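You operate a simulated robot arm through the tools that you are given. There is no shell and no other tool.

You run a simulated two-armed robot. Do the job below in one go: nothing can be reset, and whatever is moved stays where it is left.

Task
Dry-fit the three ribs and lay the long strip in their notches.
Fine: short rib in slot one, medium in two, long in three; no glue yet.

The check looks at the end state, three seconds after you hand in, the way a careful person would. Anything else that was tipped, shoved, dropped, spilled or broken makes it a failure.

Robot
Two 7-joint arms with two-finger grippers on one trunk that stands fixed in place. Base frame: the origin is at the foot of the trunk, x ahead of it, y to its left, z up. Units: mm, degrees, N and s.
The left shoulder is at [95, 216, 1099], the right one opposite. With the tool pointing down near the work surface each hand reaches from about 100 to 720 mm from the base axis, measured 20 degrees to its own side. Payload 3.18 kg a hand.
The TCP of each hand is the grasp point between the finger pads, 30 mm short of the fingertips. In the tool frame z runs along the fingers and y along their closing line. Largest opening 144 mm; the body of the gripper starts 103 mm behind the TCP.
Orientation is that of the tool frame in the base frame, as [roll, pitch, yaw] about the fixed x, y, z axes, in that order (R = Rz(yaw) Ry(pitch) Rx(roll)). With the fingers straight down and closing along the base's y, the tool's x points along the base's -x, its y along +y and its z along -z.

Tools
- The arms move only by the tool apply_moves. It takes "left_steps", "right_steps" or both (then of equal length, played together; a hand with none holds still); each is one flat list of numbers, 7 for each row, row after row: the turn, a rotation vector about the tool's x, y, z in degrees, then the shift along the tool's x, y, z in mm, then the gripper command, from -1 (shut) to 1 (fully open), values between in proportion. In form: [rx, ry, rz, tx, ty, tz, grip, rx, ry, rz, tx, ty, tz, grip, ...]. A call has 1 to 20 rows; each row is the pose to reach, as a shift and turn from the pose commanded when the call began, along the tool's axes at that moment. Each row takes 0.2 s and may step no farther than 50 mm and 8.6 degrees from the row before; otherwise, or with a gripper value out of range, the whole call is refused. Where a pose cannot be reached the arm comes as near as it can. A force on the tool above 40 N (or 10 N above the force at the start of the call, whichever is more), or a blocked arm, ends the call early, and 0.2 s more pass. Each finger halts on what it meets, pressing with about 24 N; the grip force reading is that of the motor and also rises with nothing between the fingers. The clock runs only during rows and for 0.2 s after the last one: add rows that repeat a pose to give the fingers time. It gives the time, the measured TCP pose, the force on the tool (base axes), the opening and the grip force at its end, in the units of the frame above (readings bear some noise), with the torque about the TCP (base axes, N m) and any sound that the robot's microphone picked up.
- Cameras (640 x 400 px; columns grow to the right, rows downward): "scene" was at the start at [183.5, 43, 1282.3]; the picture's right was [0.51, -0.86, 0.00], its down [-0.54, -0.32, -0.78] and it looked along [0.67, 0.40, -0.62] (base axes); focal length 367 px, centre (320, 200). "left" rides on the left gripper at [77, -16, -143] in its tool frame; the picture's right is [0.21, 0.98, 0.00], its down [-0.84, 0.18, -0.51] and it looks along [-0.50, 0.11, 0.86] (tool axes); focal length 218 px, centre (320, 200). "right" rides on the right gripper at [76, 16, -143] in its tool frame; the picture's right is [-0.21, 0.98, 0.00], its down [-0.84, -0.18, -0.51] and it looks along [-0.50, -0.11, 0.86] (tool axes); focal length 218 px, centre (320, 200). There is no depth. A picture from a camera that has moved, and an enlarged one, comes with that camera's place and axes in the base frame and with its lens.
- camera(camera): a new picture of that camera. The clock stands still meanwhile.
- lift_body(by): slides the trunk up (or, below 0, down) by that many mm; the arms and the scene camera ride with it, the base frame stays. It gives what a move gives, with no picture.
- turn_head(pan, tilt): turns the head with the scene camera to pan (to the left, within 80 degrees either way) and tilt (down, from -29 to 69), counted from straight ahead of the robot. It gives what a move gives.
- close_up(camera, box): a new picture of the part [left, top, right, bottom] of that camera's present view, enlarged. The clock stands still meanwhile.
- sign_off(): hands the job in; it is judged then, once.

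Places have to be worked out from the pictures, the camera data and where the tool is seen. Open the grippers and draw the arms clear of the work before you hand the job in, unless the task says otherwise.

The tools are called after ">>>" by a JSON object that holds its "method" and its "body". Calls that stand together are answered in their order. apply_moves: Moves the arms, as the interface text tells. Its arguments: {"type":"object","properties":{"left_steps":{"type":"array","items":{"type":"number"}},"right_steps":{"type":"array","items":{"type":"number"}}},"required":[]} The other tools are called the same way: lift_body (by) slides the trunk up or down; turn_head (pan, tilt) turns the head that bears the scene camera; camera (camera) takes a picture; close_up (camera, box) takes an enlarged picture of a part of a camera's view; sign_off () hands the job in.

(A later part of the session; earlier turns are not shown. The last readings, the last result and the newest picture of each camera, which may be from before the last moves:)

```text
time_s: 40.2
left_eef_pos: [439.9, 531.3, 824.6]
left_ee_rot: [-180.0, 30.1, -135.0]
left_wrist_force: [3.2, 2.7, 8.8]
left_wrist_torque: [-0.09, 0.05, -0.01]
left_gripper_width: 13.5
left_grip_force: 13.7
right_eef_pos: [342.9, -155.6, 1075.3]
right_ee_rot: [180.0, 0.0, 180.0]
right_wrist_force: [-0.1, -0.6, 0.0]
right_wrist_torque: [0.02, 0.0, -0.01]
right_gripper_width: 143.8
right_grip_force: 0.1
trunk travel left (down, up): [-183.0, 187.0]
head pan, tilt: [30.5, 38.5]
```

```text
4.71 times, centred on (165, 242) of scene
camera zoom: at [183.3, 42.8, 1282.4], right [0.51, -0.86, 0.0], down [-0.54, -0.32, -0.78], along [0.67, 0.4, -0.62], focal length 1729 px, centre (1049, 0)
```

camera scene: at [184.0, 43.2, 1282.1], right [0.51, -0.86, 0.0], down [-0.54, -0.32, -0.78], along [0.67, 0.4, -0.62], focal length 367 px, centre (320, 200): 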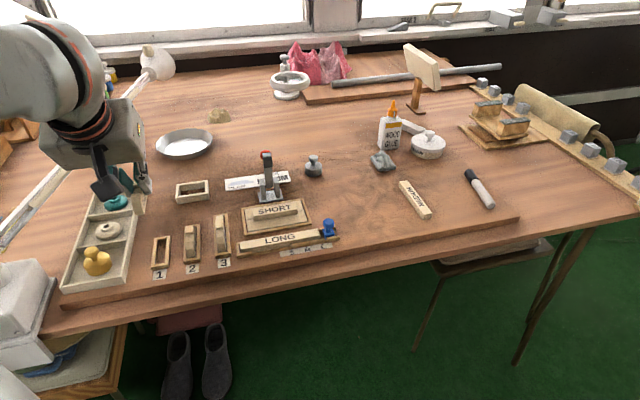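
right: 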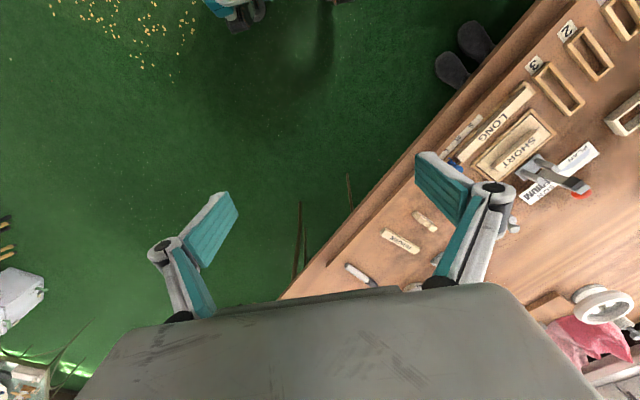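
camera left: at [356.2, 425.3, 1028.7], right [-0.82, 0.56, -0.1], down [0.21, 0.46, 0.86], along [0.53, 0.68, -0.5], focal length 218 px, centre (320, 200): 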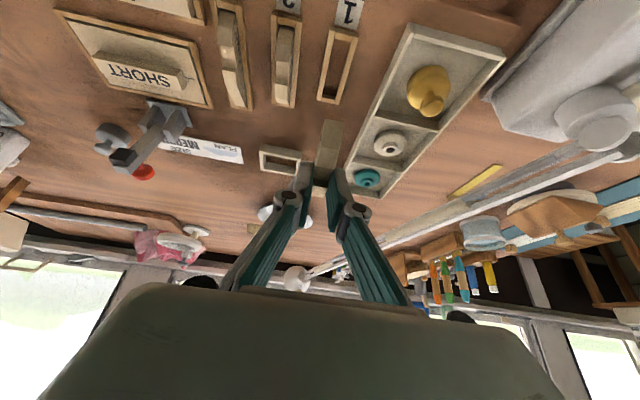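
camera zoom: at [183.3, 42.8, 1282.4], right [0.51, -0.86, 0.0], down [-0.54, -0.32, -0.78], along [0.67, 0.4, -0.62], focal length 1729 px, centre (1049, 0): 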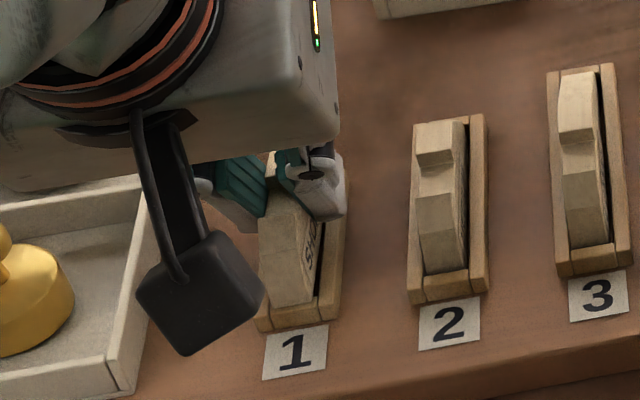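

The rib is at seating height with 8.8 N up and a slight push off the near wall. I'll ease it 1.2 mm away from that wall, let off the downward load, then release and retreat.

>>> {"method": "apply_moves", "body": {"left_steps": [0, 0, 0, -1.3, 0, 0.1, -1, 0, 0, 0, -1.3, 0, 0.1, -1, 0, 0, 0, -1.3, 0, 0.1, -0.85, 0, 0, 0, -1.3, 0, 0.1, -0.7, 0, 0, 0, -1.3, 0, 0.1, -0.6, 0, 0, 0, -6, 0, -8, -0.6, 0, 0, 0, -21, 0, -34, -0.6, 0, 0, 0, -41, 0, -68.6, -0.5, 0, 0, 0, -56, 0, -94.6, -0.4]}}

>>> {"method": "camera", "body": {"camera": "left"}}

>>> {"method": "close_up", "body": {"camera": "left", "box": [180, 0, 400, 160]}}

>>> {"method": "close_up", "body": {"camera": "scene", "box": [140, 190, 250, 285]}}

```text
time_s: 42.2
left_eef_pos: [440.2, 531.3, 935.2]
left_ee_rot: [180.0, 30.1, -135.1]
left_wrist_force: [-1.4, 0.2, 0.4]
left_wrist_torque: [0.03, 0.0, -0.01]
left_gripper_width: 42.9
left_grip_force: 0.0
right_eef_pos: [342.6, -156.1, 1074.9]
right_ee_rot: [180.0, 0.0, 179.9]
right_wrist_force: [0.5, 0.0, 0.0]
right_wrist_torque: [0.0, -0.01, -0.02]
right_gripper_width: 143.9
right_grip_force: 0.1
trunk travel left (down, up): [-183.0, 187.0]
head pan, tilt: [30.5, 38.5]
```

```text
taken
camera left: at [354.1, 423.0, 1020.2], right [-0.82, 0.56, -0.1], down [0.21, 0.46, 0.86], along [0.53, 0.68, -0.5], focal length 218 px, centre (320, 200)
```

left: 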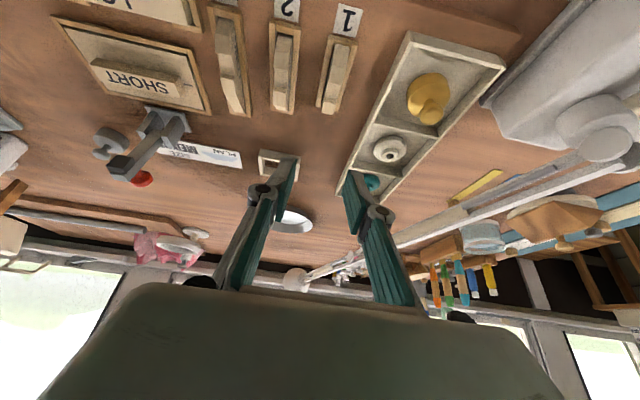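

```text
2.50 times, centred on (290, 80) of left
camera zoom: at [354.1, 423.0, 1020.2], right [-0.82, 0.56, -0.1], down [0.21, 0.46, 0.86], along [0.53, 0.68, -0.5], focal length 546 px, centre (395, 500)
```

zoom: 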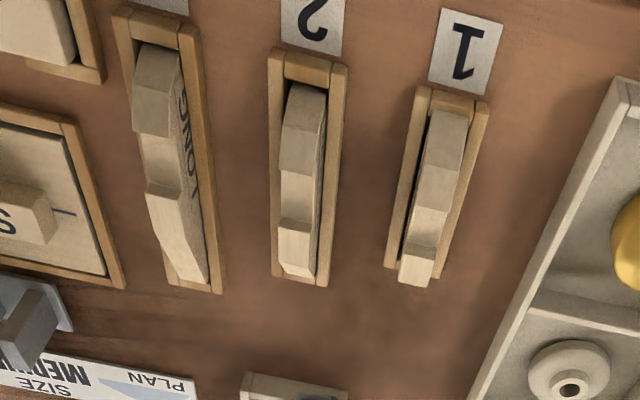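

```text
4.21 times, centred on (195, 238) of scene
camera zoom: at [183.0, 42.3, 1282.5], right [0.51, -0.86, 0.0], down [-0.54, -0.32, -0.78], along [0.68, 0.4, -0.62], focal length 1547 px, centre (846, 42)
```

zoom: 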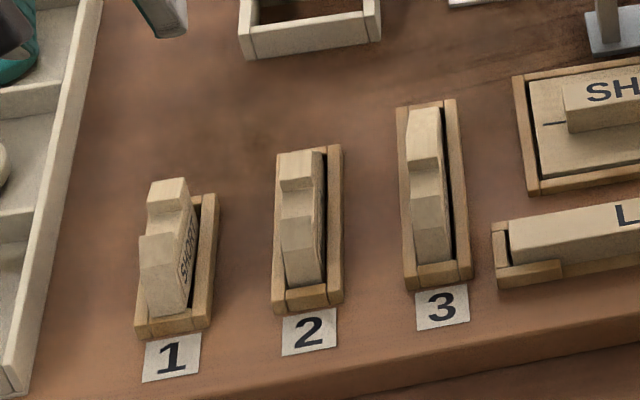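

SHORT looks a bit high or tilted compared with the others. I'll inspect it closely.

>>> {"method": "close_up", "body": {"camera": "scene", "box": [140, 220, 200, 275]}}

>>> {"method": "close_up", "body": {"camera": "scene", "box": [190, 205, 250, 265]}}

>>> {"method": "close_up", "body": {"camera": "left", "box": [300, 20, 370, 120]}}

>>> {"method": "close_up", "body": {"camera": "left", "box": [200, 0, 310, 120]}}

```text
7.27 times, centred on (170, 248) of scene
camera zoom: at [183.0, 42.3, 1282.5], right [0.51, -0.86, 0.0], down [-0.54, -0.32, -0.78], along [0.68, 0.4, -0.62], focal length 2672 px, centre (1411, -146)
```

zoom: 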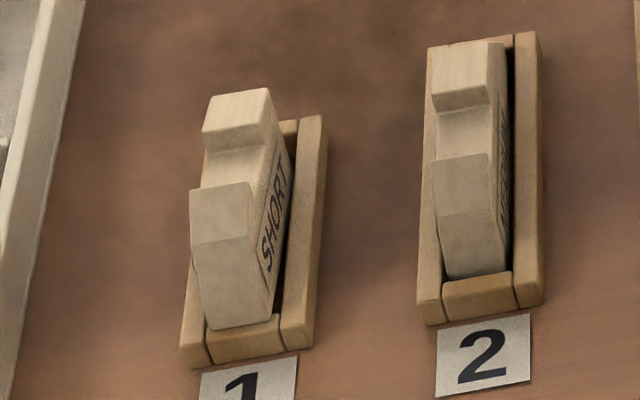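

```text
6.67 times, centred on (220, 235) of scene
camera zoom: at [183.0, 42.3, 1282.5], right [0.51, -0.86, 0.0], down [-0.54, -0.32, -0.78], along [0.68, 0.4, -0.62], focal length 2449 px, centre (987, -33)
```

zoom: 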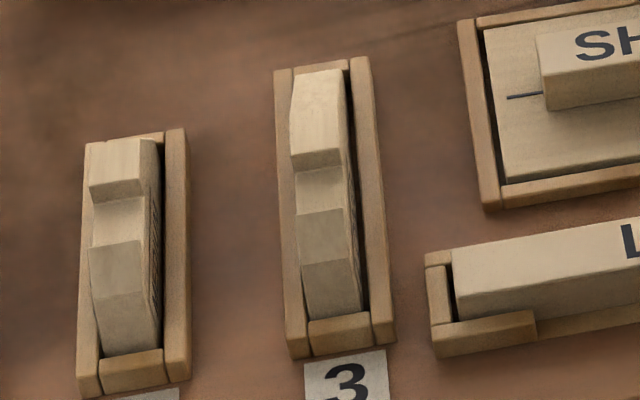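

```text
4.00 times, centred on (335, 70) of left
camera zoom: at [354.1, 423.0, 1020.2], right [-0.82, 0.56, -0.1], down [0.21, 0.46, 0.86], along [0.53, 0.68, -0.5], focal length 873 px, centre (260, 720)
```

zoom: 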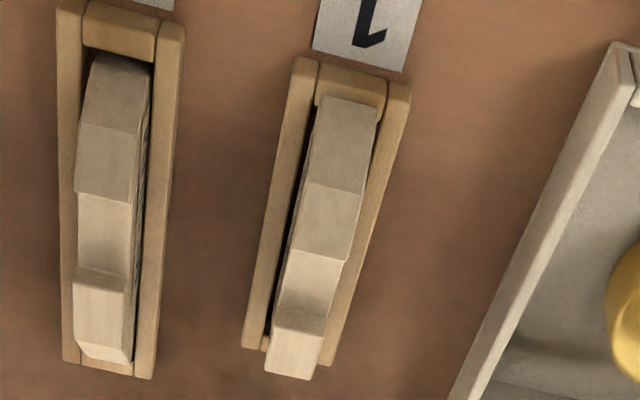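

```text
3.33 times, centred on (255, 60) of left
camera zoom: at [354.1, 423.0, 1020.2], right [-0.82, 0.56, -0.1], down [0.21, 0.46, 0.86], along [0.53, 0.68, -0.5], focal length 728 px, centre (537, 667)
```

zoom: 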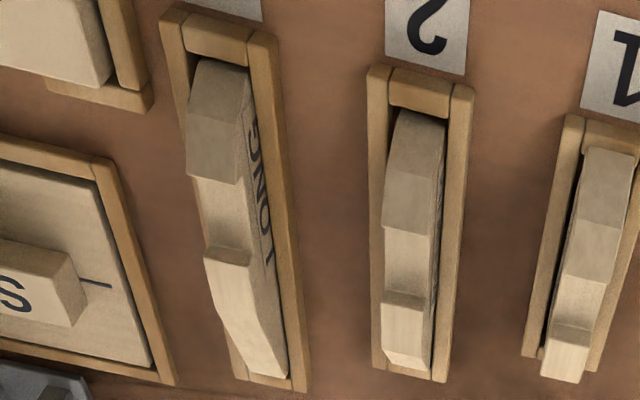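

SHORT appears not fully down. I'll zoom harder on its near and far ends to see which end is riding on the frame.

>>> {"method": "close_up", "body": {"camera": "scene", "box": [152, 228, 177, 272]}}

>>> {"method": "close_up", "body": {"camera": "left", "box": [325, 30, 365, 60]}}

>>> {"method": "close_up", "body": {"camera": "left", "box": [310, 85, 350, 120]}}

>>> {"method": "close_up", "body": {"camera": "left", "box": [262, 85, 302, 120]}}

```text
9.09 times, centred on (164, 250) of scene
camera zoom: at [183.0, 42.3, 1282.5], right [0.51, -0.86, 0.0], down [-0.54, -0.32, -0.78], along [0.68, 0.4, -0.62], focal length 3340 px, centre (1734, -254)
```

zoom: 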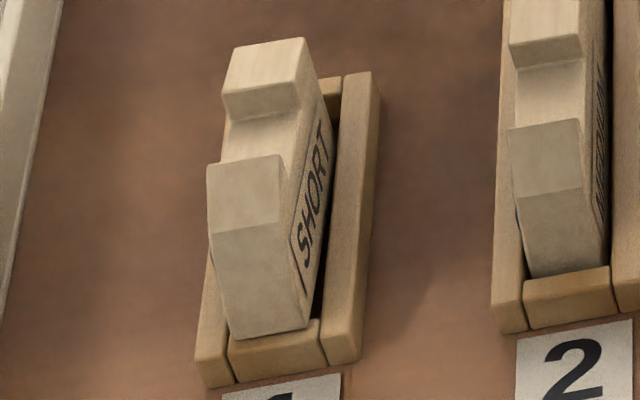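

```text
13.33 times, centred on (345, 45) of left
camera zoom: at [354.1, 423.0, 1020.2], right [-0.82, 0.56, -0.1], down [0.21, 0.46, 0.86], along [0.53, 0.68, -0.5], focal length 2910 px, centre (-13, 2267)
```

zoom: 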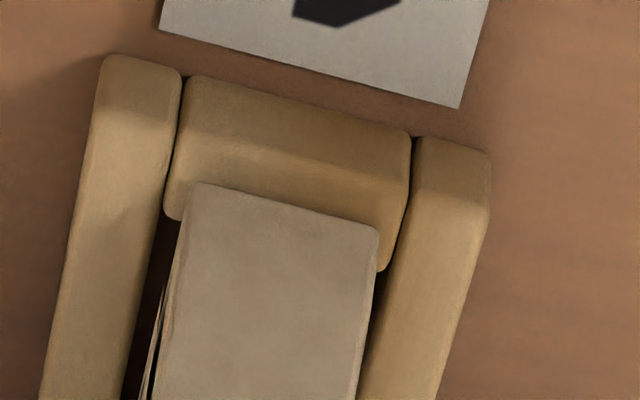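

```text
11.43 times, centred on (330, 102) of left
camera zoom: at [354.1, 423.0, 1020.2], right [-0.82, 0.56, -0.1], down [0.21, 0.46, 0.86], along [0.53, 0.68, -0.5], focal length 2494 px, centre (206, 1314)
```

zoom: 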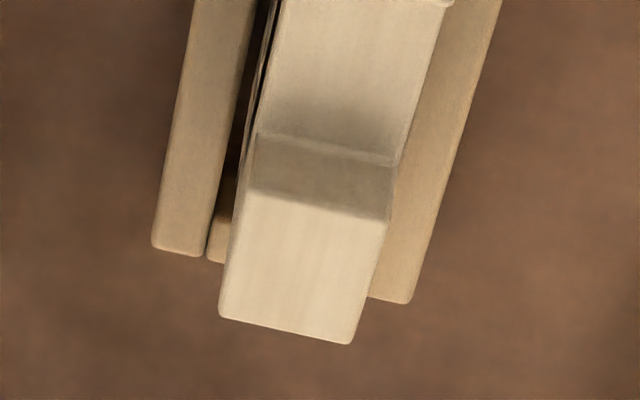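

```text
11.43 times, centred on (282, 102) of left
camera zoom: at [354.1, 423.0, 1020.2], right [-0.82, 0.56, -0.1], down [0.21, 0.46, 0.86], along [0.53, 0.68, -0.5], focal length 2494 px, centre (754, 1314)
```

zoom: 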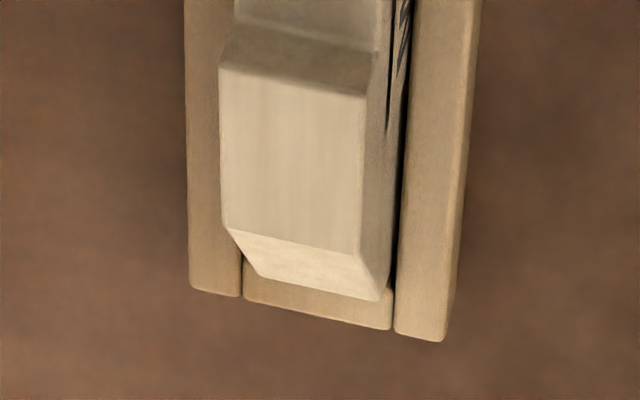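

The zooms show SHORT's near end riding on the near wall, at e1≈655.8 where it should be ≥659, so it isn't seated. I'll go back down around it, slightly higher, re-grip, lift, and re-place it about 4.5 mm further out.

>>> {"method": "apply_moves", "body": {"left_steps": [0, 0, 0, 17, 1, 29.4, -0.45, 0, 0, 0, 34, 1, 58.9, -0.45, 0, 0, 0, 51, 1, 88.3, -0.45, 0, 0, 0, 51, 1, 88.3, -0.45]}}

>>> {"method": "close_up", "body": {"camera": "left", "box": [250, 60, 400, 200]}}

>>> {"method": "close_up", "body": {"camera": "scene", "box": [120, 200, 210, 285]}}

```text
time_s: 43.2
left_eef_pos: [438.9, 534.5, 832.3]
left_ee_rot: [179.9, 30.2, -134.9]
left_wrist_force: [0.2, 0.3, 0.8]
left_wrist_torque: [-0.01, 0.02, -0.03]
left_gripper_width: 39.6
left_grip_force: 0.1
right_eef_pos: [342.6, -155.0, 1075.6]
right_ee_rot: [179.9, 0.1, 180.0]
right_wrist_force: [-0.7, 0.0, 0.3]
right_wrist_torque: [0.02, 0.03, 0.0]
right_gripper_width: 143.8
right_grip_force: 0.1
trunk travel left (down, up): [-183.0, 187.0]
head pan, tilt: [30.5, 38.5]
```

```text
2.86 times, centred on (325, 130) of left
camera zoom: at [354.0, 424.2, 916.6], right [-0.82, 0.56, -0.1], down [0.21, 0.46, 0.86], along [0.53, 0.68, -0.5], focal length 624 px, centre (306, 400)
```

zoom: 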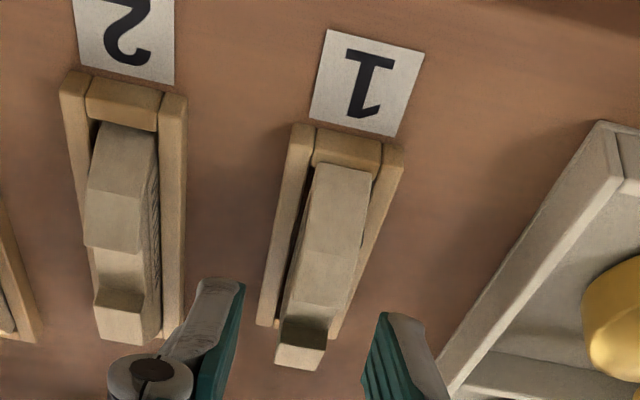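

```text
4.71 times, centred on (165, 242) of scene
camera zoom: at [183.1, 42.7, 1282.5], right [0.51, -0.86, 0.0], down [-0.54, -0.32, -0.78], along [0.67, 0.4, -0.62], focal length 1729 px, centre (1049, 0)
```

zoom: 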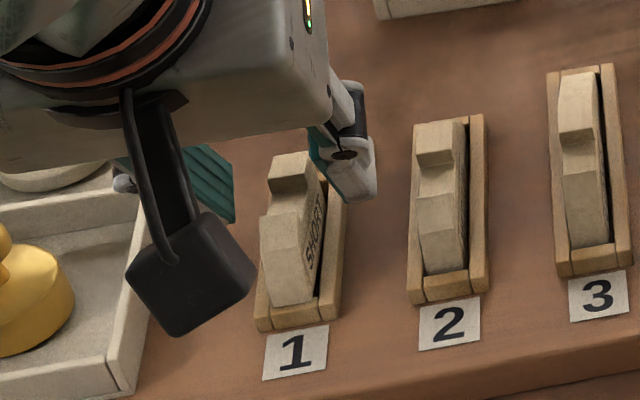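

The fingers straddle it again. I'll close, then lift 22 mm for a check of its attitude.

>>> {"method": "apply_moves", "body": {"left_steps": [0, 0, 0, 0, 0, 0, -0.6, 0, 0, 0, 0, 0, 0, -0.8, 0, 0, 0, 0, 0, 0, -1, 0, 0, 0, 0, 0, 0, -1, 0, 0, 0, -3, 0, -5.2, -1, 0, 0, 0, -11, 0, -19, -1, 0, 0, 0, -11, 0, -19, -1]}}

>>> {"method": "close_up", "body": {"camera": "left", "box": [270, 50, 390, 150]}}

>>> {"method": "close_up", "body": {"camera": "left", "box": [280, 120, 380, 200]}}

>>> {"method": "close_up", "body": {"camera": "scene", "box": [120, 200, 210, 285]}}

```text
time_s: 44.8
left_eef_pos: [440.3, 534.2, 853.1]
left_ee_rot: [179.9, 30.0, -135.0]
left_wrist_force: [0.1, -0.6, -0.2]
left_wrist_torque: [0.03, 0.01, 0.03]
left_gripper_width: 13.2
left_grip_force: 13.8
right_eef_pos: [342.5, -154.9, 1075.2]
right_ee_rot: [179.9, 0.0, -180.0]
right_wrist_force: [0.1, 1.2, 0.5]
right_wrist_torque: [-0.01, 0.02, 0.0]
right_gripper_width: 144.2
right_grip_force: 0.0
trunk travel left (down, up): [-183.0, 187.0]
head pan, tilt: [30.5, 38.5]
```

```text
4.00 times, centred on (330, 100) of left
camera zoom: at [353.9, 424.2, 939.0], right [-0.82, 0.56, -0.1], down [0.21, 0.46, 0.86], along [0.53, 0.68, -0.5], focal length 873 px, centre (280, 600)
```

zoom: 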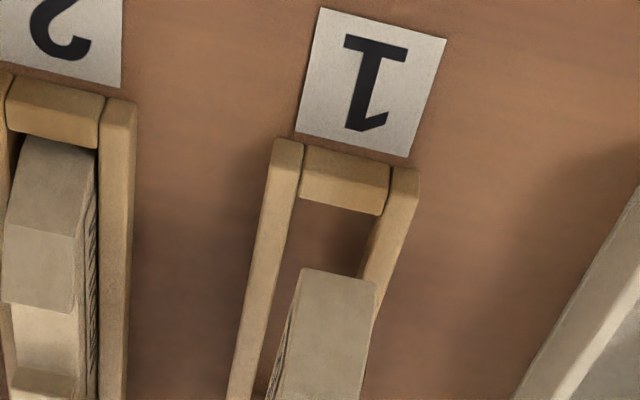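

```text
5.00 times, centred on (330, 160) of left
camera zoom: at [353.9, 424.2, 939.0], right [-0.82, 0.56, -0.1], down [0.21, 0.46, 0.86], along [0.53, 0.68, -0.5], focal length 1091 px, centre (270, 400)
```

zoom: 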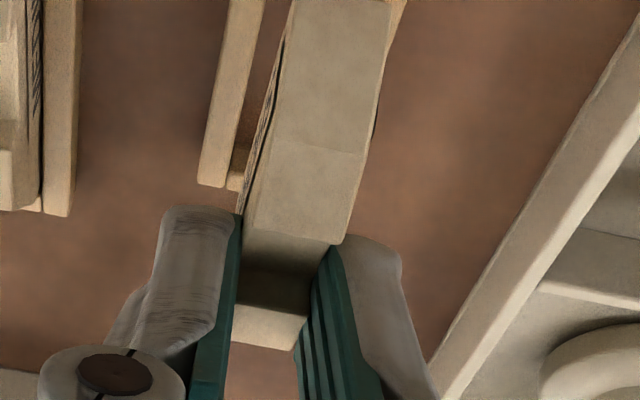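

```text
4.71 times, centred on (165, 242) of scene
camera zoom: at [183.7, 43.3, 1282.2], right [0.51, -0.86, 0.0], down [-0.54, -0.32, -0.78], along [0.67, 0.4, -0.62], focal length 1729 px, centre (1049, 0)
```

zoom: 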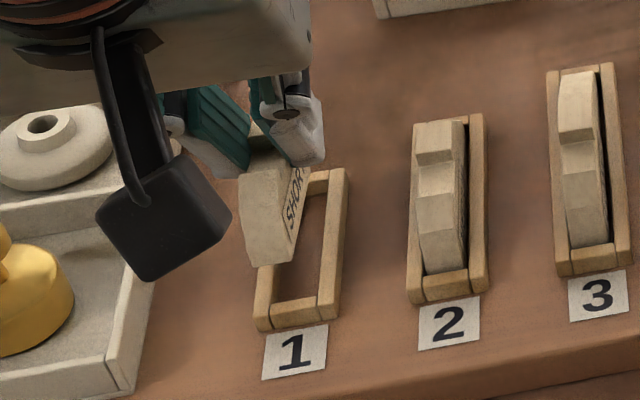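

Triangulation shows the rib sitting about 8–11° nose-up in the grip: its near end was on the wall and its far end on the floor. I also now put the table nearer z≈780. I'll tilt the tool a further 10° to level the rib, and lift slightly.

>>> {"method": "apply_moves", "body": {"left_steps": [0, 0, 0, -4, 0, -6.9, -1, 0, -5, 0, -4, 0, -6.9, -1, 0, -10, 0, -4, 0, -6.9, -1, 0, -10, 0, -4, 0, -6.9, -1]}}

>>> {"method": "close_up", "body": {"camera": "left", "box": [270, 30, 390, 130]}}

>>> {"method": "close_up", "body": {"camera": "left", "box": [280, 120, 380, 200]}}

>>> {"method": "close_up", "body": {"camera": "scene", "box": [120, 200, 210, 285]}}

```text
time_s: 45.8
left_eef_pos: [446.4, 536.8, 859.6]
left_ee_rot: [179.9, 40.1, -135.0]
left_wrist_force: [-0.1, -0.3, -0.4]
left_wrist_torque: [0.01, 0.0, 0.0]
left_gripper_width: 13.2
left_grip_force: 14.4
left hand out of reach, approached as far as the arm can: row 3, 4
right_eef_pos: [342.5, -155.2, 1075.0]
right_ee_rot: [180.0, 0.0, 180.0]
right_wrist_force: [-0.7, -0.4, -0.8]
right_wrist_torque: [0.02, 0.02, -0.01]
right_gripper_width: 143.9
right_grip_force: 0.0
trunk travel left (down, up): [-183.0, 187.0]
head pan, tilt: [30.5, 38.5]
```

```text
4.00 times, centred on (330, 80) of left
camera zoom: at [352.1, 419.3, 920.7], right [-0.8, 0.58, -0.13], down [0.1, 0.35, 0.93], along [0.59, 0.74, -0.34], focal length 873 px, centre (280, 680)
```

zoom: 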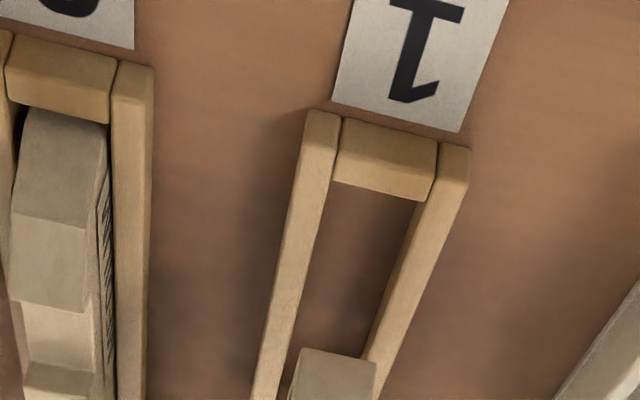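

```text
5.00 times, centred on (330, 160) of left
camera zoom: at [352.1, 419.3, 920.7], right [-0.8, 0.58, -0.13], down [0.1, 0.35, 0.93], along [0.59, 0.74, -0.34], focal length 1091 px, centre (270, 400)
```

zoom: 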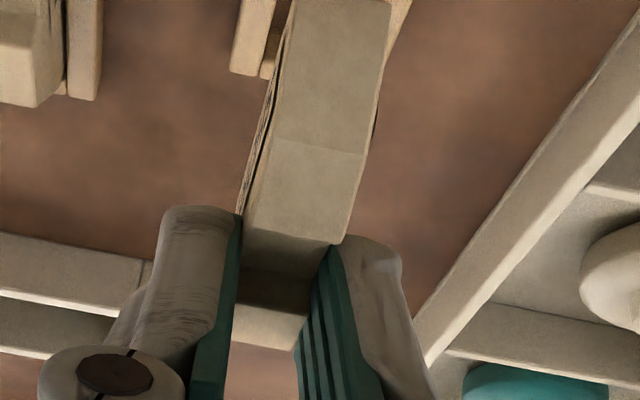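

```text
4.71 times, centred on (165, 242) of scene
camera zoom: at [183.2, 42.7, 1282.5], right [0.51, -0.86, 0.0], down [-0.54, -0.32, -0.78], along [0.67, 0.4, -0.62], focal length 1729 px, centre (1049, 0)
```

zoom: 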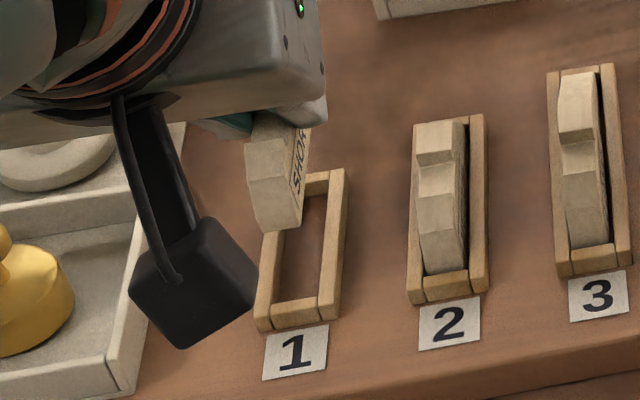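

A 40° tilt is at the arm's limit this close in. I'll carry SHORT back to the empty area where the ribs stood, set it down level there, and re-grip it with less tilt for the close-in slot. First I return to 30° and travel high.

>>> {"method": "apply_moves", "body": {"left_steps": [0, 5, 0, -20, 0, -24, -1, 0, 10, 0, -40, 0, -48, -1, 0, 10, 0, -51.4, 0, -61.3, -1, 0, 10, 0, -55, -44, -58, -1, 0, 10, 0, -58, -88, -55, -1, 0, 10, 0, -62, -132, -52, -1, 0, 10, 0, -65, -176, -50, -1, 0, 10, 0, -68, -220, -47, -1, 0, 10, 0, -72, -264, -44, -1, 0, 10, 0, -76, -310, -41, -1, 0, 10, 0, -79, -355, -38.2, -1, 0, 10, 0, -79, -355, -38.2, -1]}}

>>> {"method": "camera", "body": {"camera": "left"}}

>>> {"method": "close_up", "body": {"camera": "scene", "box": [270, 110, 430, 250]}}

```text
time_s: 48.4
left_eef_pos: [723.9, 311.4, 942.4]
left_ee_rot: [-179.8, 30.3, -134.9]
left_wrist_force: [0.0, -0.7, 1.4]
left_wrist_torque: [0.03, 0.01, 0.04]
left_gripper_width: 13.2
left_grip_force: 14.3
right_eef_pos: [342.4, -155.3, 1077.6]
right_ee_rot: [-180.0, 0.1, 180.0]
right_wrist_force: [-0.3, -0.2, 0.3]
right_wrist_torque: [-0.01, -0.02, 0.0]
right_gripper_width: 143.8
right_grip_force: 0.0
trunk travel left (down, up): [-183.0, 187.0]
head pan, tilt: [30.5, 38.5]
```

```text
taken
camera left: at [636.8, 202.5, 1027.7], right [-0.82, 0.56, -0.11], down [0.21, 0.46, 0.86], along [0.53, 0.68, -0.5], focal length 218 px, centre (320, 200)
```

left: 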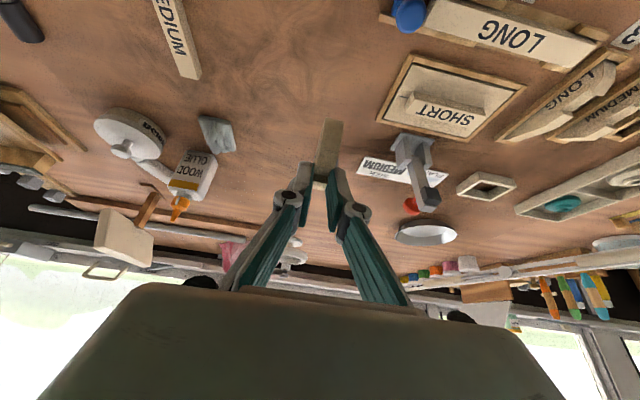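

```text
2.86 times, centred on (350, 180) of scene
camera zoom: at [182.1, 42.6, 1282.9], right [0.51, -0.86, 0.0], down [-0.54, -0.32, -0.78], along [0.68, 0.4, -0.62], focal length 1050 px, centre (234, 257)
```

zoom: 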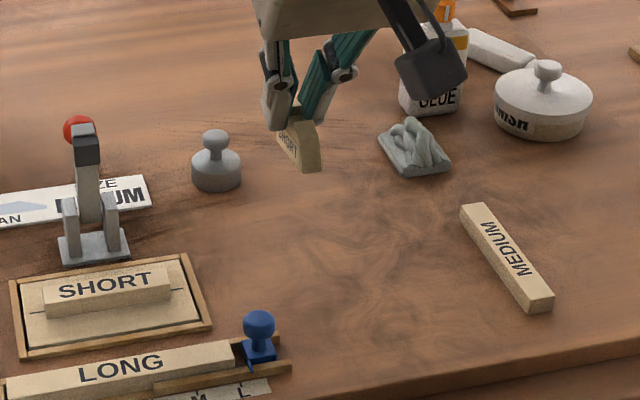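

There is clear table here. I'll level the rib with −10° tilt while lowering to z≈850, then check.

>>> {"method": "apply_moves", "body": {"left_steps": [0, -3, 0, 15, 0, 26, -1, 0, -6, 0, 30, 0, 52, -1, 0, -10, 0, 46, 0, 79.7, -1, 0, -10, 0, 46, 0, 79.7, -1]}}

>>> {"method": "close_up", "body": {"camera": "left", "box": [250, 60, 400, 200]}}

>>> {"method": "close_up", "body": {"camera": "scene", "box": [300, 140, 390, 220]}}

```text
time_s: 49.4
left_eef_pos: [718.2, 321.0, 852.1]
left_ee_rot: [-179.8, 40.1, -135.0]
left_wrist_force: [-0.2, 0.1, -0.1]
left_wrist_torque: [-0.03, 0.02, 0.02]
left_gripper_width: 13.4
left_grip_force: 13.9
left hand out of reach, approached as far as the arm can: row 3, 4
right_eef_pos: [342.1, -155.8, 1075.6]
right_ee_rot: [180.0, 0.0, 179.9]
right_wrist_force: [0.3, 0.4, 0.0]
right_wrist_torque: [0.01, 0.0, 0.0]
right_gripper_width: 144.0
right_grip_force: 0.1
trunk travel left (down, up): [-183.0, 187.0]
head pan, tilt: [30.5, 38.5]
```

```text
2.86 times, centred on (325, 130) of left
camera zoom: at [621.8, 202.7, 912.3], right [-0.8, 0.58, -0.14], down [0.1, 0.35, 0.93], along [0.59, 0.73, -0.34], focal length 624 px, centre (306, 400)
```

zoom: 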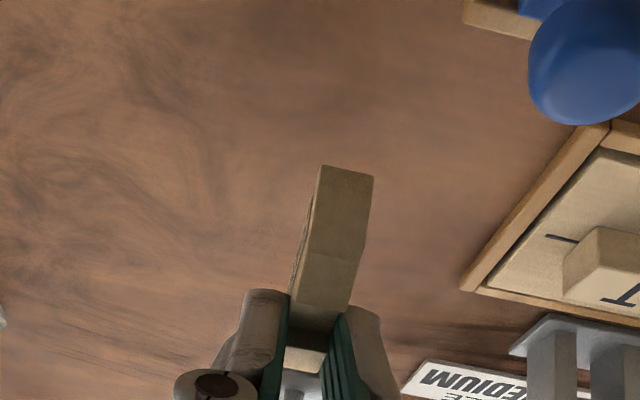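

```text
5.00 times, centred on (345, 180) of scene
camera zoom: at [183.3, 43.0, 1282.5], right [0.51, -0.86, 0.0], down [-0.54, -0.32, -0.78], along [0.67, 0.4, -0.62], focal length 1837 px, centre (195, 300)
```

zoom: 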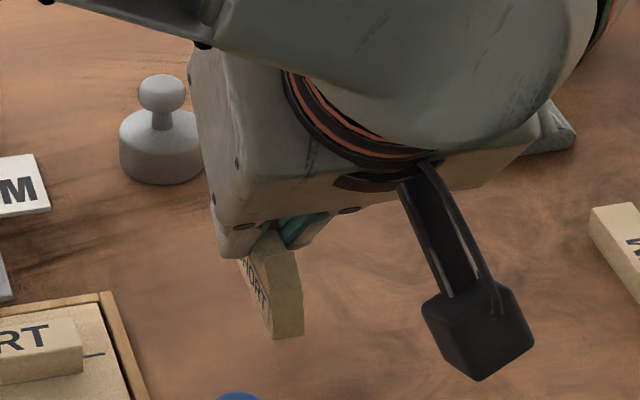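

At the 40° limit the wrist drifts sideways a little. I'll back off to 35° and lower to just above contact. The rib will settle flat when pressed and released.

>>> {"method": "apply_moves", "body": {"left_steps": [0, 5, 0, 0, 0, 0, -1, 0, 5, 0, 5, 0, 6, -1, 0, 5, 0, 10, 0, 12, -1, 0, 5, 0, 10, 0, 12, -1]}}

>>> {"method": "close_up", "body": {"camera": "left", "box": [250, 60, 400, 200]}}

>>> {"method": "close_up", "body": {"camera": "scene", "box": [300, 150, 390, 230]}}

```text
time_s: 50.4
left_eef_pos: [717.1, 320.0, 835.8]
left_ee_rot: [180.0, 35.0, -134.9]
left_wrist_force: [-0.6, -0.5, -0.2]
left_wrist_torque: [0.01, 0.01, 0.0]
left_gripper_width: 13.4
left_grip_force: 13.4
right_eef_pos: [341.9, -155.7, 1075.4]
right_ee_rot: [179.9, 0.0, -180.0]
right_wrist_force: [0.5, 0.3, 0.0]
right_wrist_torque: [0.0, 0.01, 0.0]
right_gripper_width: 144.1
right_grip_force: 0.0
trunk travel left (down, up): [-183.0, 187.0]
head pan, tilt: [30.5, 38.5]
```

```text
2.86 times, centred on (325, 130) of left
camera zoom: at [626.3, 206.1, 909.6], right [-0.81, 0.57, -0.12], down [0.15, 0.41, 0.9], along [0.56, 0.71, -0.42], focal length 624 px, centre (306, 400)
```

zoom: 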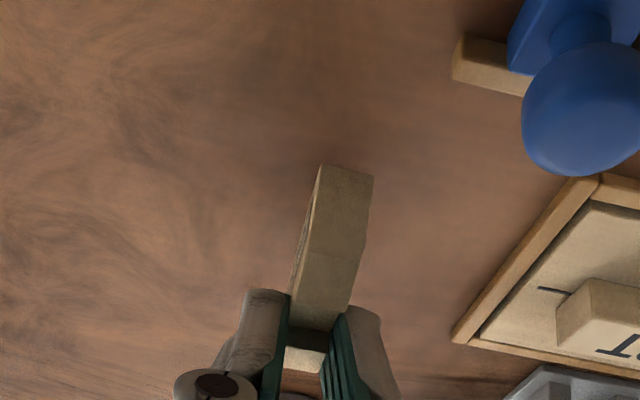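

```text
5.00 times, centred on (345, 190) of scene
camera zoom: at [183.5, 43.0, 1282.4], right [0.51, -0.86, 0.0], down [-0.54, -0.32, -0.78], along [0.67, 0.4, -0.62], focal length 1837 px, centre (195, 250)
```

zoom: 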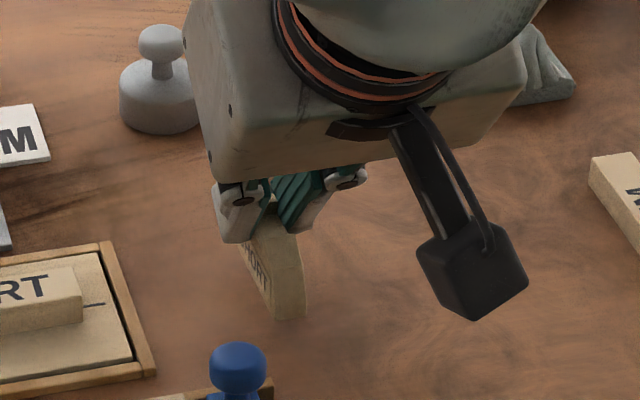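

It's now at 35°, exactly reached. I'll lower slowly until contact.

>>> {"method": "apply_moves", "body": {"left_steps": [0, 0, 0, 1.7, 0, 2.5, -1, 0, 0, 0, 2.9, 0, 4.1, -1, 0, 0, 0, 4, 0, 5.7, -1, 0, 0, 0, 4.6, 0, 6.6, -1, 0, 0, 0, 4.6, 0, 6.6, -1]}}

>>> {"method": "close_up", "body": {"camera": "scene", "box": [310, 165, 380, 225]}}

```text
time_s: 51.6
left_eef_pos: [715.9, 321.1, 828.1]
left_ee_rot: [-179.8, 35.0, -135.0]
left_wrist_force: [0.4, 0.0, 1.2]
left_wrist_torque: [0.03, 0.0, -0.03]
left_gripper_width: 13.1
left_grip_force: 14.1
right_eef_pos: [343.0, -155.7, 1074.6]
right_ee_rot: [-180.0, 0.1, -180.0]
right_wrist_force: [0.5, -0.1, 0.1]
right_wrist_torque: [-0.02, 0.01, -0.01]
right_gripper_width: 144.1
right_grip_force: 0.1
trunk travel left (down, up): [-183.0, 187.0]
head pan, tilt: [30.5, 38.5]
```

```text
6.67 times, centred on (345, 195) of scene
camera zoom: at [183.5, 43.0, 1282.3], right [0.51, -0.86, 0.0], down [-0.54, -0.32, -0.78], along [0.67, 0.4, -0.62], focal length 2449 px, centre (153, 233)
```

zoom: 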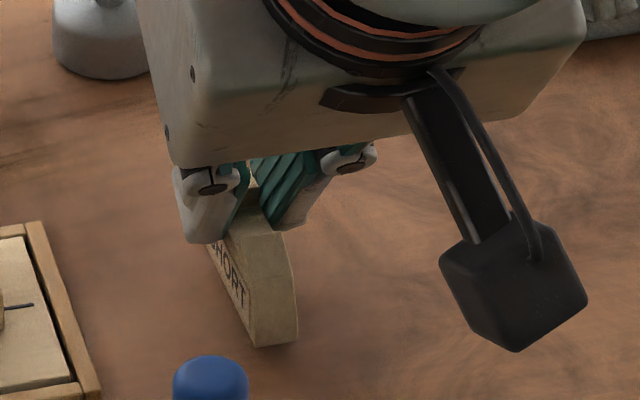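

Contact is just beginning. I'll lower a few more millimetres to press it flat.

>>> {"method": "apply_moves", "body": {"left_steps": [0, 0, 0, 1.1, 0, 1.6, -1, 0, 0, 0, 2.3, 0, 3.3, -1, 0, 0, 0, 3.4, 0, 4.9, -1, 0, 0, 0, 3.4, 0, 4.9, -1]}}

>>> {"method": "close_up", "body": {"camera": "scene", "box": [310, 165, 380, 225]}}

>>> {"method": "close_up", "body": {"camera": "left", "box": [250, 60, 400, 200]}}

```text
time_s: 52.6
left_eef_pos: [715.9, 324.1, 826.6]
left_ee_rot: [-179.7, 35.1, -135.0]
left_wrist_force: [1.2, -2.2, 12.2]
left_wrist_torque: [0.18, -0.33, -0.06]
left_gripper_width: 13.9
left_grip_force: 14.4
left hand out of reach, approached as far as the arm can: row 2, 3, 4
right_eef_pos: [341.4, -155.5, 1076.1]
right_ee_rot: [180.0, 0.0, 180.0]
right_wrist_force: [-0.1, 0.9, 0.0]
right_wrist_torque: [0.03, 0.01, -0.02]
right_gripper_width: 144.0
right_grip_force: 0.1
trunk travel left (down, up): [-183.0, 187.0]
head pan, tilt: [30.5, 38.5]
```

```text
6.67 times, centred on (345, 195) of scene
camera zoom: at [182.3, 42.4, 1282.7], right [0.51, -0.86, 0.0], down [-0.54, -0.32, -0.78], along [0.68, 0.4, -0.62], focal length 2449 px, centre (153, 233)
```

zoom: 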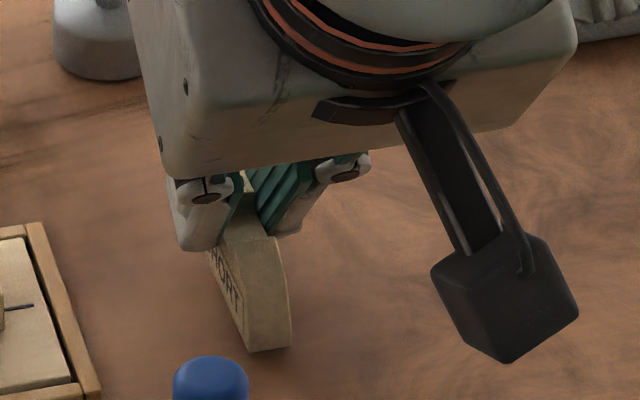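

```text
2.86 times, centred on (325, 130) of left
camera zoom: at [624.1, 208.7, 899.0], right [-0.81, 0.57, -0.12], down [0.15, 0.41, 0.9], along [0.57, 0.71, -0.42], focal length 624 px, centre (306, 400)
```

zoom: 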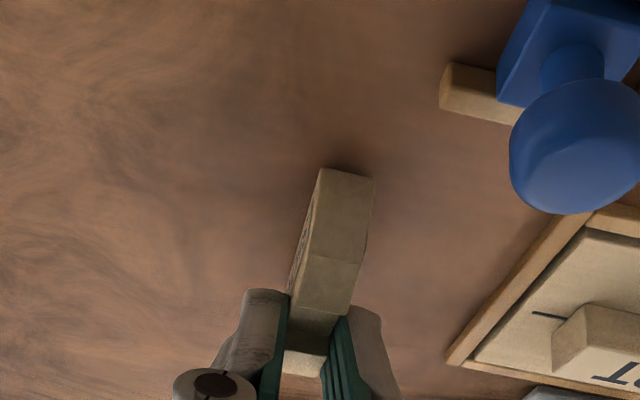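

It's pressed against the table with 12 N. I'll unload slightly, open, and rise straight up to look.

>>> {"method": "apply_moves", "body": {"left_steps": [0, 0, 0, -1.1, 0, -1.6, -1, 0, 0, 0, -1.4, 0, -2, -0.85, 0, 0, 0, -1.4, 0, -2, -0.7, 0, 0, 0, -1.4, 0, -2, -0.55, 0, 0, 0, -8, 0, -11, -0.5, 0, 0, 0, -22, 0, -31, -0.4, 0, 0, 0, -45, 0, -64, -0.4]}}

>>> {"method": "close_up", "body": {"camera": "left", "box": [220, 20, 420, 180]}}

>>> {"method": "close_up", "body": {"camera": "scene", "box": [290, 140, 420, 240]}}

```text
time_s: 54.2
left_eef_pos: [715.5, 323.4, 904.0]
left_ee_rot: [-180.0, 35.1, -135.1]
left_wrist_force: [-1.0, 0.0, -0.5]
left_wrist_torque: [0.01, -0.02, -0.05]
left_gripper_width: 43.3
left_grip_force: 0.0
right_eef_pos: [342.3, -155.5, 1075.5]
right_ee_rot: [179.9, 0.0, 180.0]
right_wrist_force: [0.2, 0.1, 0.1]
right_wrist_torque: [0.02, -0.04, 0.03]
right_gripper_width: 144.3
right_grip_force: 0.1
trunk travel left (down, up): [-183.0, 187.0]
head pan, tilt: [30.5, 38.5]
```

```text
2.50 times, centred on (320, 100) of left
camera zoom: at [623.9, 208.7, 976.9], right [-0.81, 0.57, -0.12], down [0.15, 0.41, 0.9], along [0.56, 0.71, -0.42], focal length 546 px, centre (320, 450)
```

zoom: 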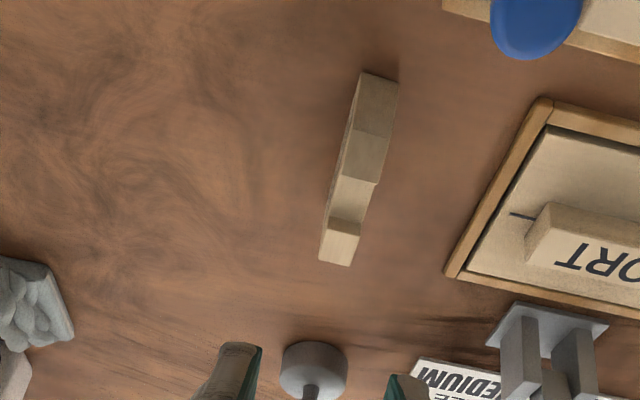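

```text
4.00 times, centred on (355, 190) of scene
camera zoom: at [182.3, 42.6, 1282.8], right [0.51, -0.86, 0.0], down [-0.54, -0.32, -0.78], along [0.68, 0.4, -0.62], focal length 1469 px, centre (180, 240)
```

zoom: 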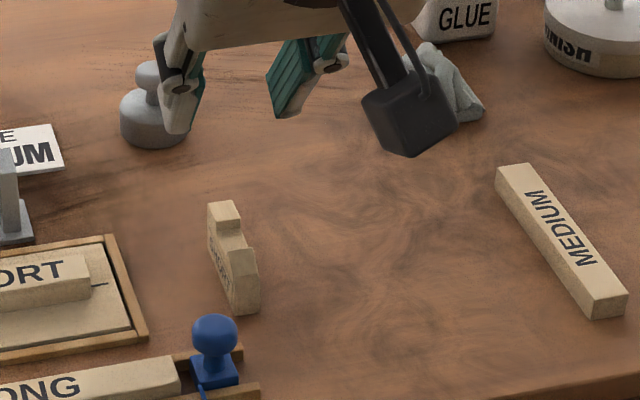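

SHORT now stands upright and level at near e1≈705, e2≈276.5. Using table z=780, its 60.6 mm length checks out. I'll re-grip at only 20° tilt and nearer its centre: first rotate and approach.

>>> {"method": "apply_moves", "body": {"left_steps": [0, 7.5, 0, 4, 0.7, 7, -0.4, 0, 15, 0, 8, 0.7, 14, -0.4, 0, 15, 0, 12.7, 0.7, 20.4, -0.4, 0, 15, 0, 12.7, 0.7, 20.4, -0.4]}}

>>> {"method": "close_up", "body": {"camera": "left", "box": [220, 40, 420, 200]}}

```text
time_s: 55.2
left_eef_pos: [716.2, 324.5, 878.5]
left_ee_rot: [180.0, 20.0, -135.0]
left_wrist_force: [-0.6, -0.6, 0.0]
left_wrist_torque: [0.01, 0.02, 0.0]
left_gripper_width: 43.4
left_grip_force: 0.0
right_eef_pos: [342.9, -155.4, 1075.6]
right_ee_rot: [-180.0, 0.0, 180.0]
right_wrist_force: [0.6, 0.2, -0.2]
right_wrist_torque: [-0.02, 0.01, -0.01]
right_gripper_width: 144.0
right_grip_force: 0.2
trunk travel left (down, up): [-183.0, 187.0]
head pan, tilt: [30.5, 38.5]
```

```text
2.50 times, centred on (320, 120) of left
camera zoom: at [641.9, 227.4, 986.1], right [-0.83, 0.55, -0.07], down [0.31, 0.56, 0.77], along [0.46, 0.61, -0.64], focal length 546 px, centre (320, 400)
```

zoom: 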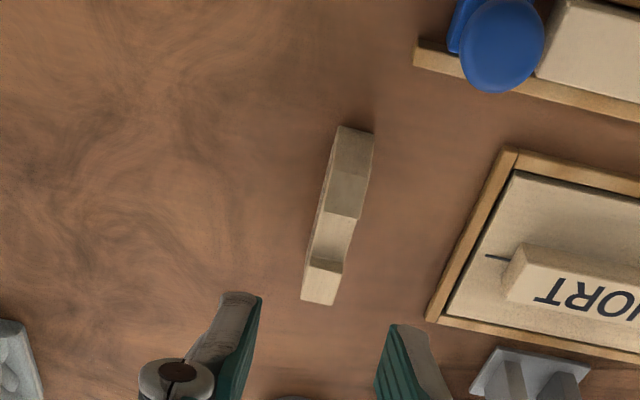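

It reads well centred (rib e2≈277, TCP e2=276.9). I'll descend to z≈826 and close.

>>> {"method": "apply_moves", "body": {"left_steps": [0, 0, 0, 9, 0, 24.5, -0.4, 0, 0, 0, 17.8, 0, 48.9, -0.4, 0, 0, 0, 17.8, 0, 48.9, -0.55, 0, 0, 0, 17.8, 0, 48.9, -0.7, 0, 0, 0, 17.8, 0, 48.9, -0.85, 0, 0, 0, 17.8, 0, 48.9, -1, 0, 0, 0, 17.8, 0, 48.9, -1]}}

>>> {"method": "close_up", "body": {"camera": "left", "box": [240, 80, 400, 220]}}

>>> {"method": "close_up", "body": {"camera": "scene", "box": [300, 150, 390, 230]}}

```text
time_s: 56.8
left_eef_pos: [717.0, 326.1, 826.0]
left_ee_rot: [-180.0, 20.2, -135.0]
left_wrist_force: [-0.2, 0.0, 0.3]
left_wrist_torque: [0.01, -0.01, -0.01]
left_gripper_width: 13.1
left_grip_force: 13.8
right_eef_pos: [342.8, -155.1, 1074.7]
right_ee_rot: [-180.0, -0.1, -180.0]
right_wrist_force: [1.0, 0.8, -0.8]
right_wrist_torque: [0.03, -0.02, -0.02]
right_gripper_width: 143.9
right_grip_force: 0.0
trunk travel left (down, up): [-183.0, 187.0]
head pan, tilt: [30.5, 38.5]
```

```text
2.86 times, centred on (320, 150) of left
camera zoom: at [642.2, 227.5, 934.3], right [-0.83, 0.55, -0.07], down [0.31, 0.56, 0.77], along [0.46, 0.61, -0.64], focal length 624 px, centre (320, 343)
```

zoom: 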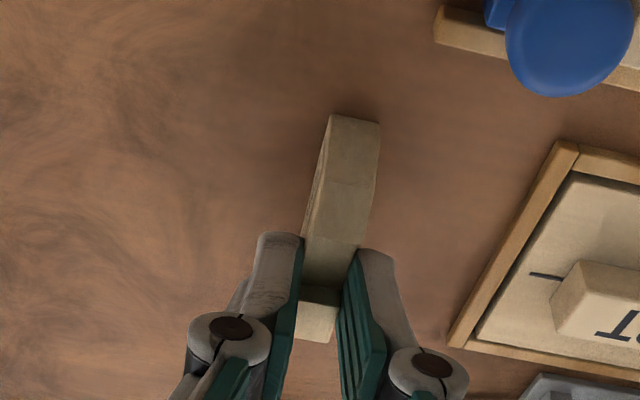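

```text
5.00 times, centred on (345, 190) of scene
camera zoom: at [183.5, 43.0, 1282.4], right [0.51, -0.86, 0.0], down [-0.54, -0.32, -0.78], along [0.67, 0.4, -0.62], focal length 1837 px, centre (195, 250)
```

zoom: 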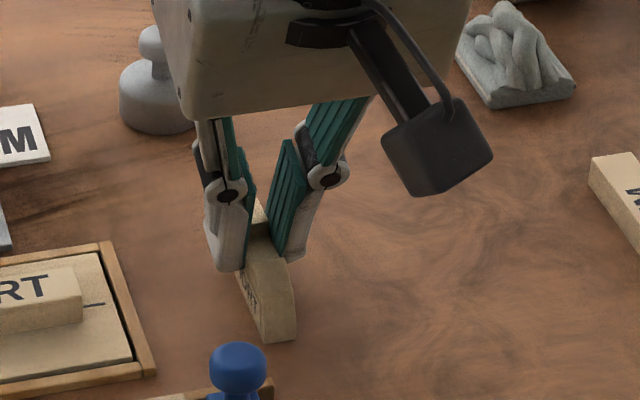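

Held again at 13.1 mm, with the near end 31–33 mm behind the TCP. I'll lift 120 mm and carry it over slot 1.

>>> {"method": "apply_moves", "body": {"left_steps": [0, 0, 0, -7, 0, -19, -1, 0, 0, 0, -23, 0, -63, -1, 0, 0, 0, -41, 0, -112.8, -1, 0, 0, 0, -35.5, 43, -115, -1, 0, 0, 0, -30, 86, -117, -1, 0, 0, 0, -24.5, 129, -119, -1, 0, 0, 0, -19, 172, -121, -1, 0, 0, 0, -13.5, 215, -123, -1, 0, 0, 0, -8, 258, -125, -1, 0, 0, 0, -2.5, 300, -127, -1, 0, 0, 0, 3.2, 341.7, -128.9, -1, 0, 0, 0, 3.2, 341.7, -128.9, -1]}}

>>> {"method": "camera", "body": {"camera": "left"}}

```text
refused: row 3 steps farther than a row can; nothing moved
```

```text
taken
camera left: at [642.2, 227.5, 934.3], right [-0.83, 0.55, -0.07], down [0.31, 0.56, 0.77], along [0.46, 0.61, -0.64], focal length 218 px, centre (320, 200)
```

left: 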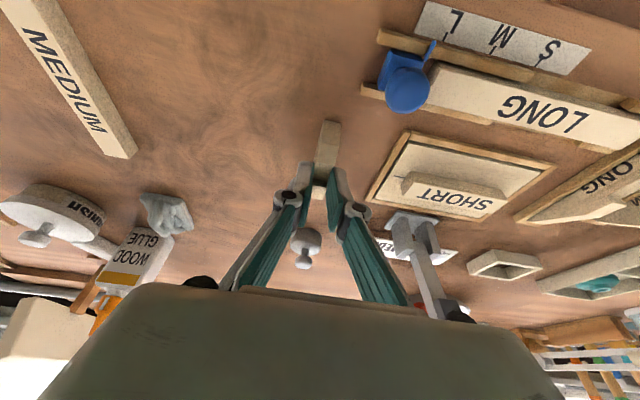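

One row was too large, so nothing moved. I'll resend the same carry with finer lift steps.

>>> {"method": "apply_moves", "body": {"left_steps": [0, 0, 0, -7, 0, -19, -1, 0, 0, 0, -20, 0, -55, -1, 0, 0, 0, -33, 0, -90, -1, 0, 0, 0, -41, 0, -112.8, -1, 0, 0, 0, -35.5, 43, -115, -1, 0, 0, 0, -30, 86, -117, -1, 0, 0, 0, -24.5, 129, -119, -1, 0, 0, 0, -19, 172, -121, -1, 0, 0, 0, -13.5, 215, -123, -1, 0, 0, 0, -8, 258, -125, -1, 0, 0, 0, -2.5, 300, -127, -1, 0, 0, 0, 3.2, 341.7, -128.9, -1, 0, 0, 0, 3.2, 341.7, -128.9, -1]}}

>>> {"method": "camera", "body": {"camera": "left"}}

```text
time_s: 59.6
left_eef_pos: [440.9, 533.5, 945.5]
left_ee_rot: [180.0, 19.9, -134.9]
left_wrist_force: [-0.2, -0.4, -0.5]
left_wrist_torque: [0.01, 0.04, 0.01]
left_gripper_width: 13.2
left_grip_force: 13.7
right_eef_pos: [342.2, -155.3, 1074.5]
right_ee_rot: [-179.9, -0.1, -180.0]
right_wrist_force: [0.2, 0.0, -0.7]
right_wrist_torque: [0.01, 0.05, 0.0]
right_gripper_width: 143.9
right_grip_force: 0.0
trunk travel left (down, up): [-183.0, 187.0]
head pan, tilt: [30.5, 38.5]
```

```text
taken
camera left: at [366.4, 435.3, 1053.8], right [-0.83, 0.55, -0.07], down [0.31, 0.56, 0.77], along [0.46, 0.61, -0.64], focal length 218 px, centre (320, 200)
```

left: 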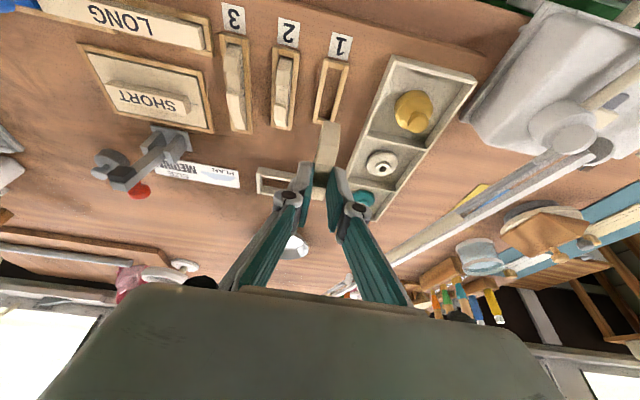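

Now I'll lower it to about 20 mm above the table for measurement.

>>> {"method": "apply_moves", "body": {"left_steps": [0, 0, 0, 11, 0, 31, -1, 0, 0, 0, 22, 0, 62, -1, 0, 0, 0, 34, 0, 93.5, -1, 0, 0, 0, 34, 0, 93.5, -1]}}

>>> {"method": "close_up", "body": {"camera": "left", "box": [270, 40, 390, 140]}}

>>> {"method": "close_up", "body": {"camera": "left", "box": [280, 120, 380, 200]}}

>>> {"method": "close_up", "body": {"camera": "scene", "box": [120, 200, 210, 285]}}

```text
time_s: 60.6
left_eef_pos: [440.9, 532.6, 847.2]
left_ee_rot: [179.9, 20.1, -134.9]
left_wrist_force: [0.3, -0.3, -1.1]
left_wrist_torque: [0.03, 0.01, 0.02]
left_gripper_width: 13.1
left_grip_force: 14.1
right_eef_pos: [342.3, -155.5, 1074.6]
right_ee_rot: [-180.0, 0.1, 179.9]
right_wrist_force: [-0.1, 0.6, 0.3]
right_wrist_torque: [0.04, 0.0, 0.01]
right_gripper_width: 143.9
right_grip_force: 0.1
trunk travel left (down, up): [-183.0, 187.0]
head pan, tilt: [30.5, 38.5]
```

```text
4.00 times, centred on (330, 90) of left
camera zoom: at [365.5, 434.5, 955.1], right [-0.83, 0.55, -0.07], down [0.31, 0.56, 0.77], along [0.46, 0.61, -0.64], focal length 873 px, centre (280, 640)
```

zoom: 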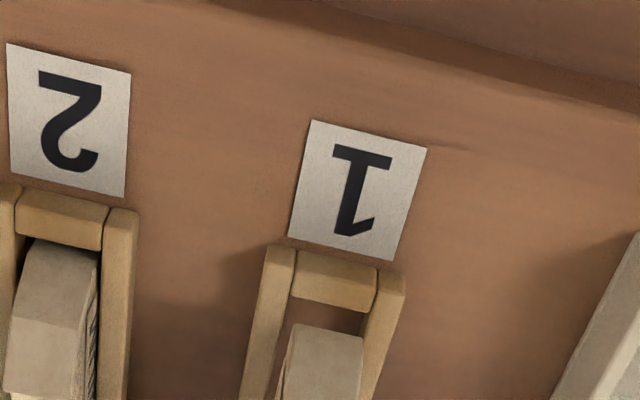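

```text
5.00 times, centred on (330, 160) of left
camera zoom: at [365.5, 434.5, 955.1], right [-0.83, 0.55, -0.07], down [0.31, 0.56, 0.77], along [0.46, 0.61, -0.64], focal length 1091 px, centre (270, 400)
```

zoom: 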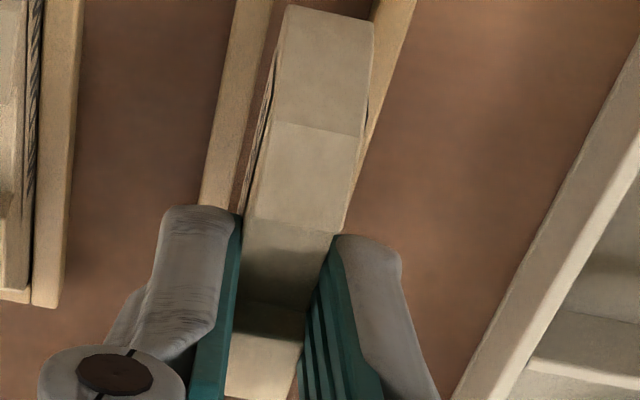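

```text
4.71 times, centred on (165, 242) of scene
camera zoom: at [182.8, 42.6, 1282.6], right [0.51, -0.86, 0.0], down [-0.54, -0.32, -0.78], along [0.68, 0.4, -0.62], focal length 1729 px, centre (1049, 0)
```

zoom: 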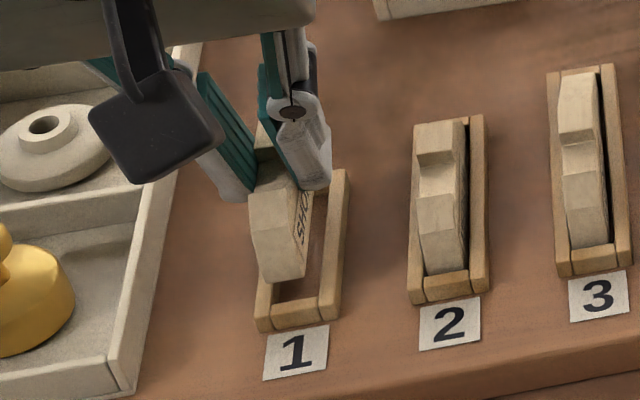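

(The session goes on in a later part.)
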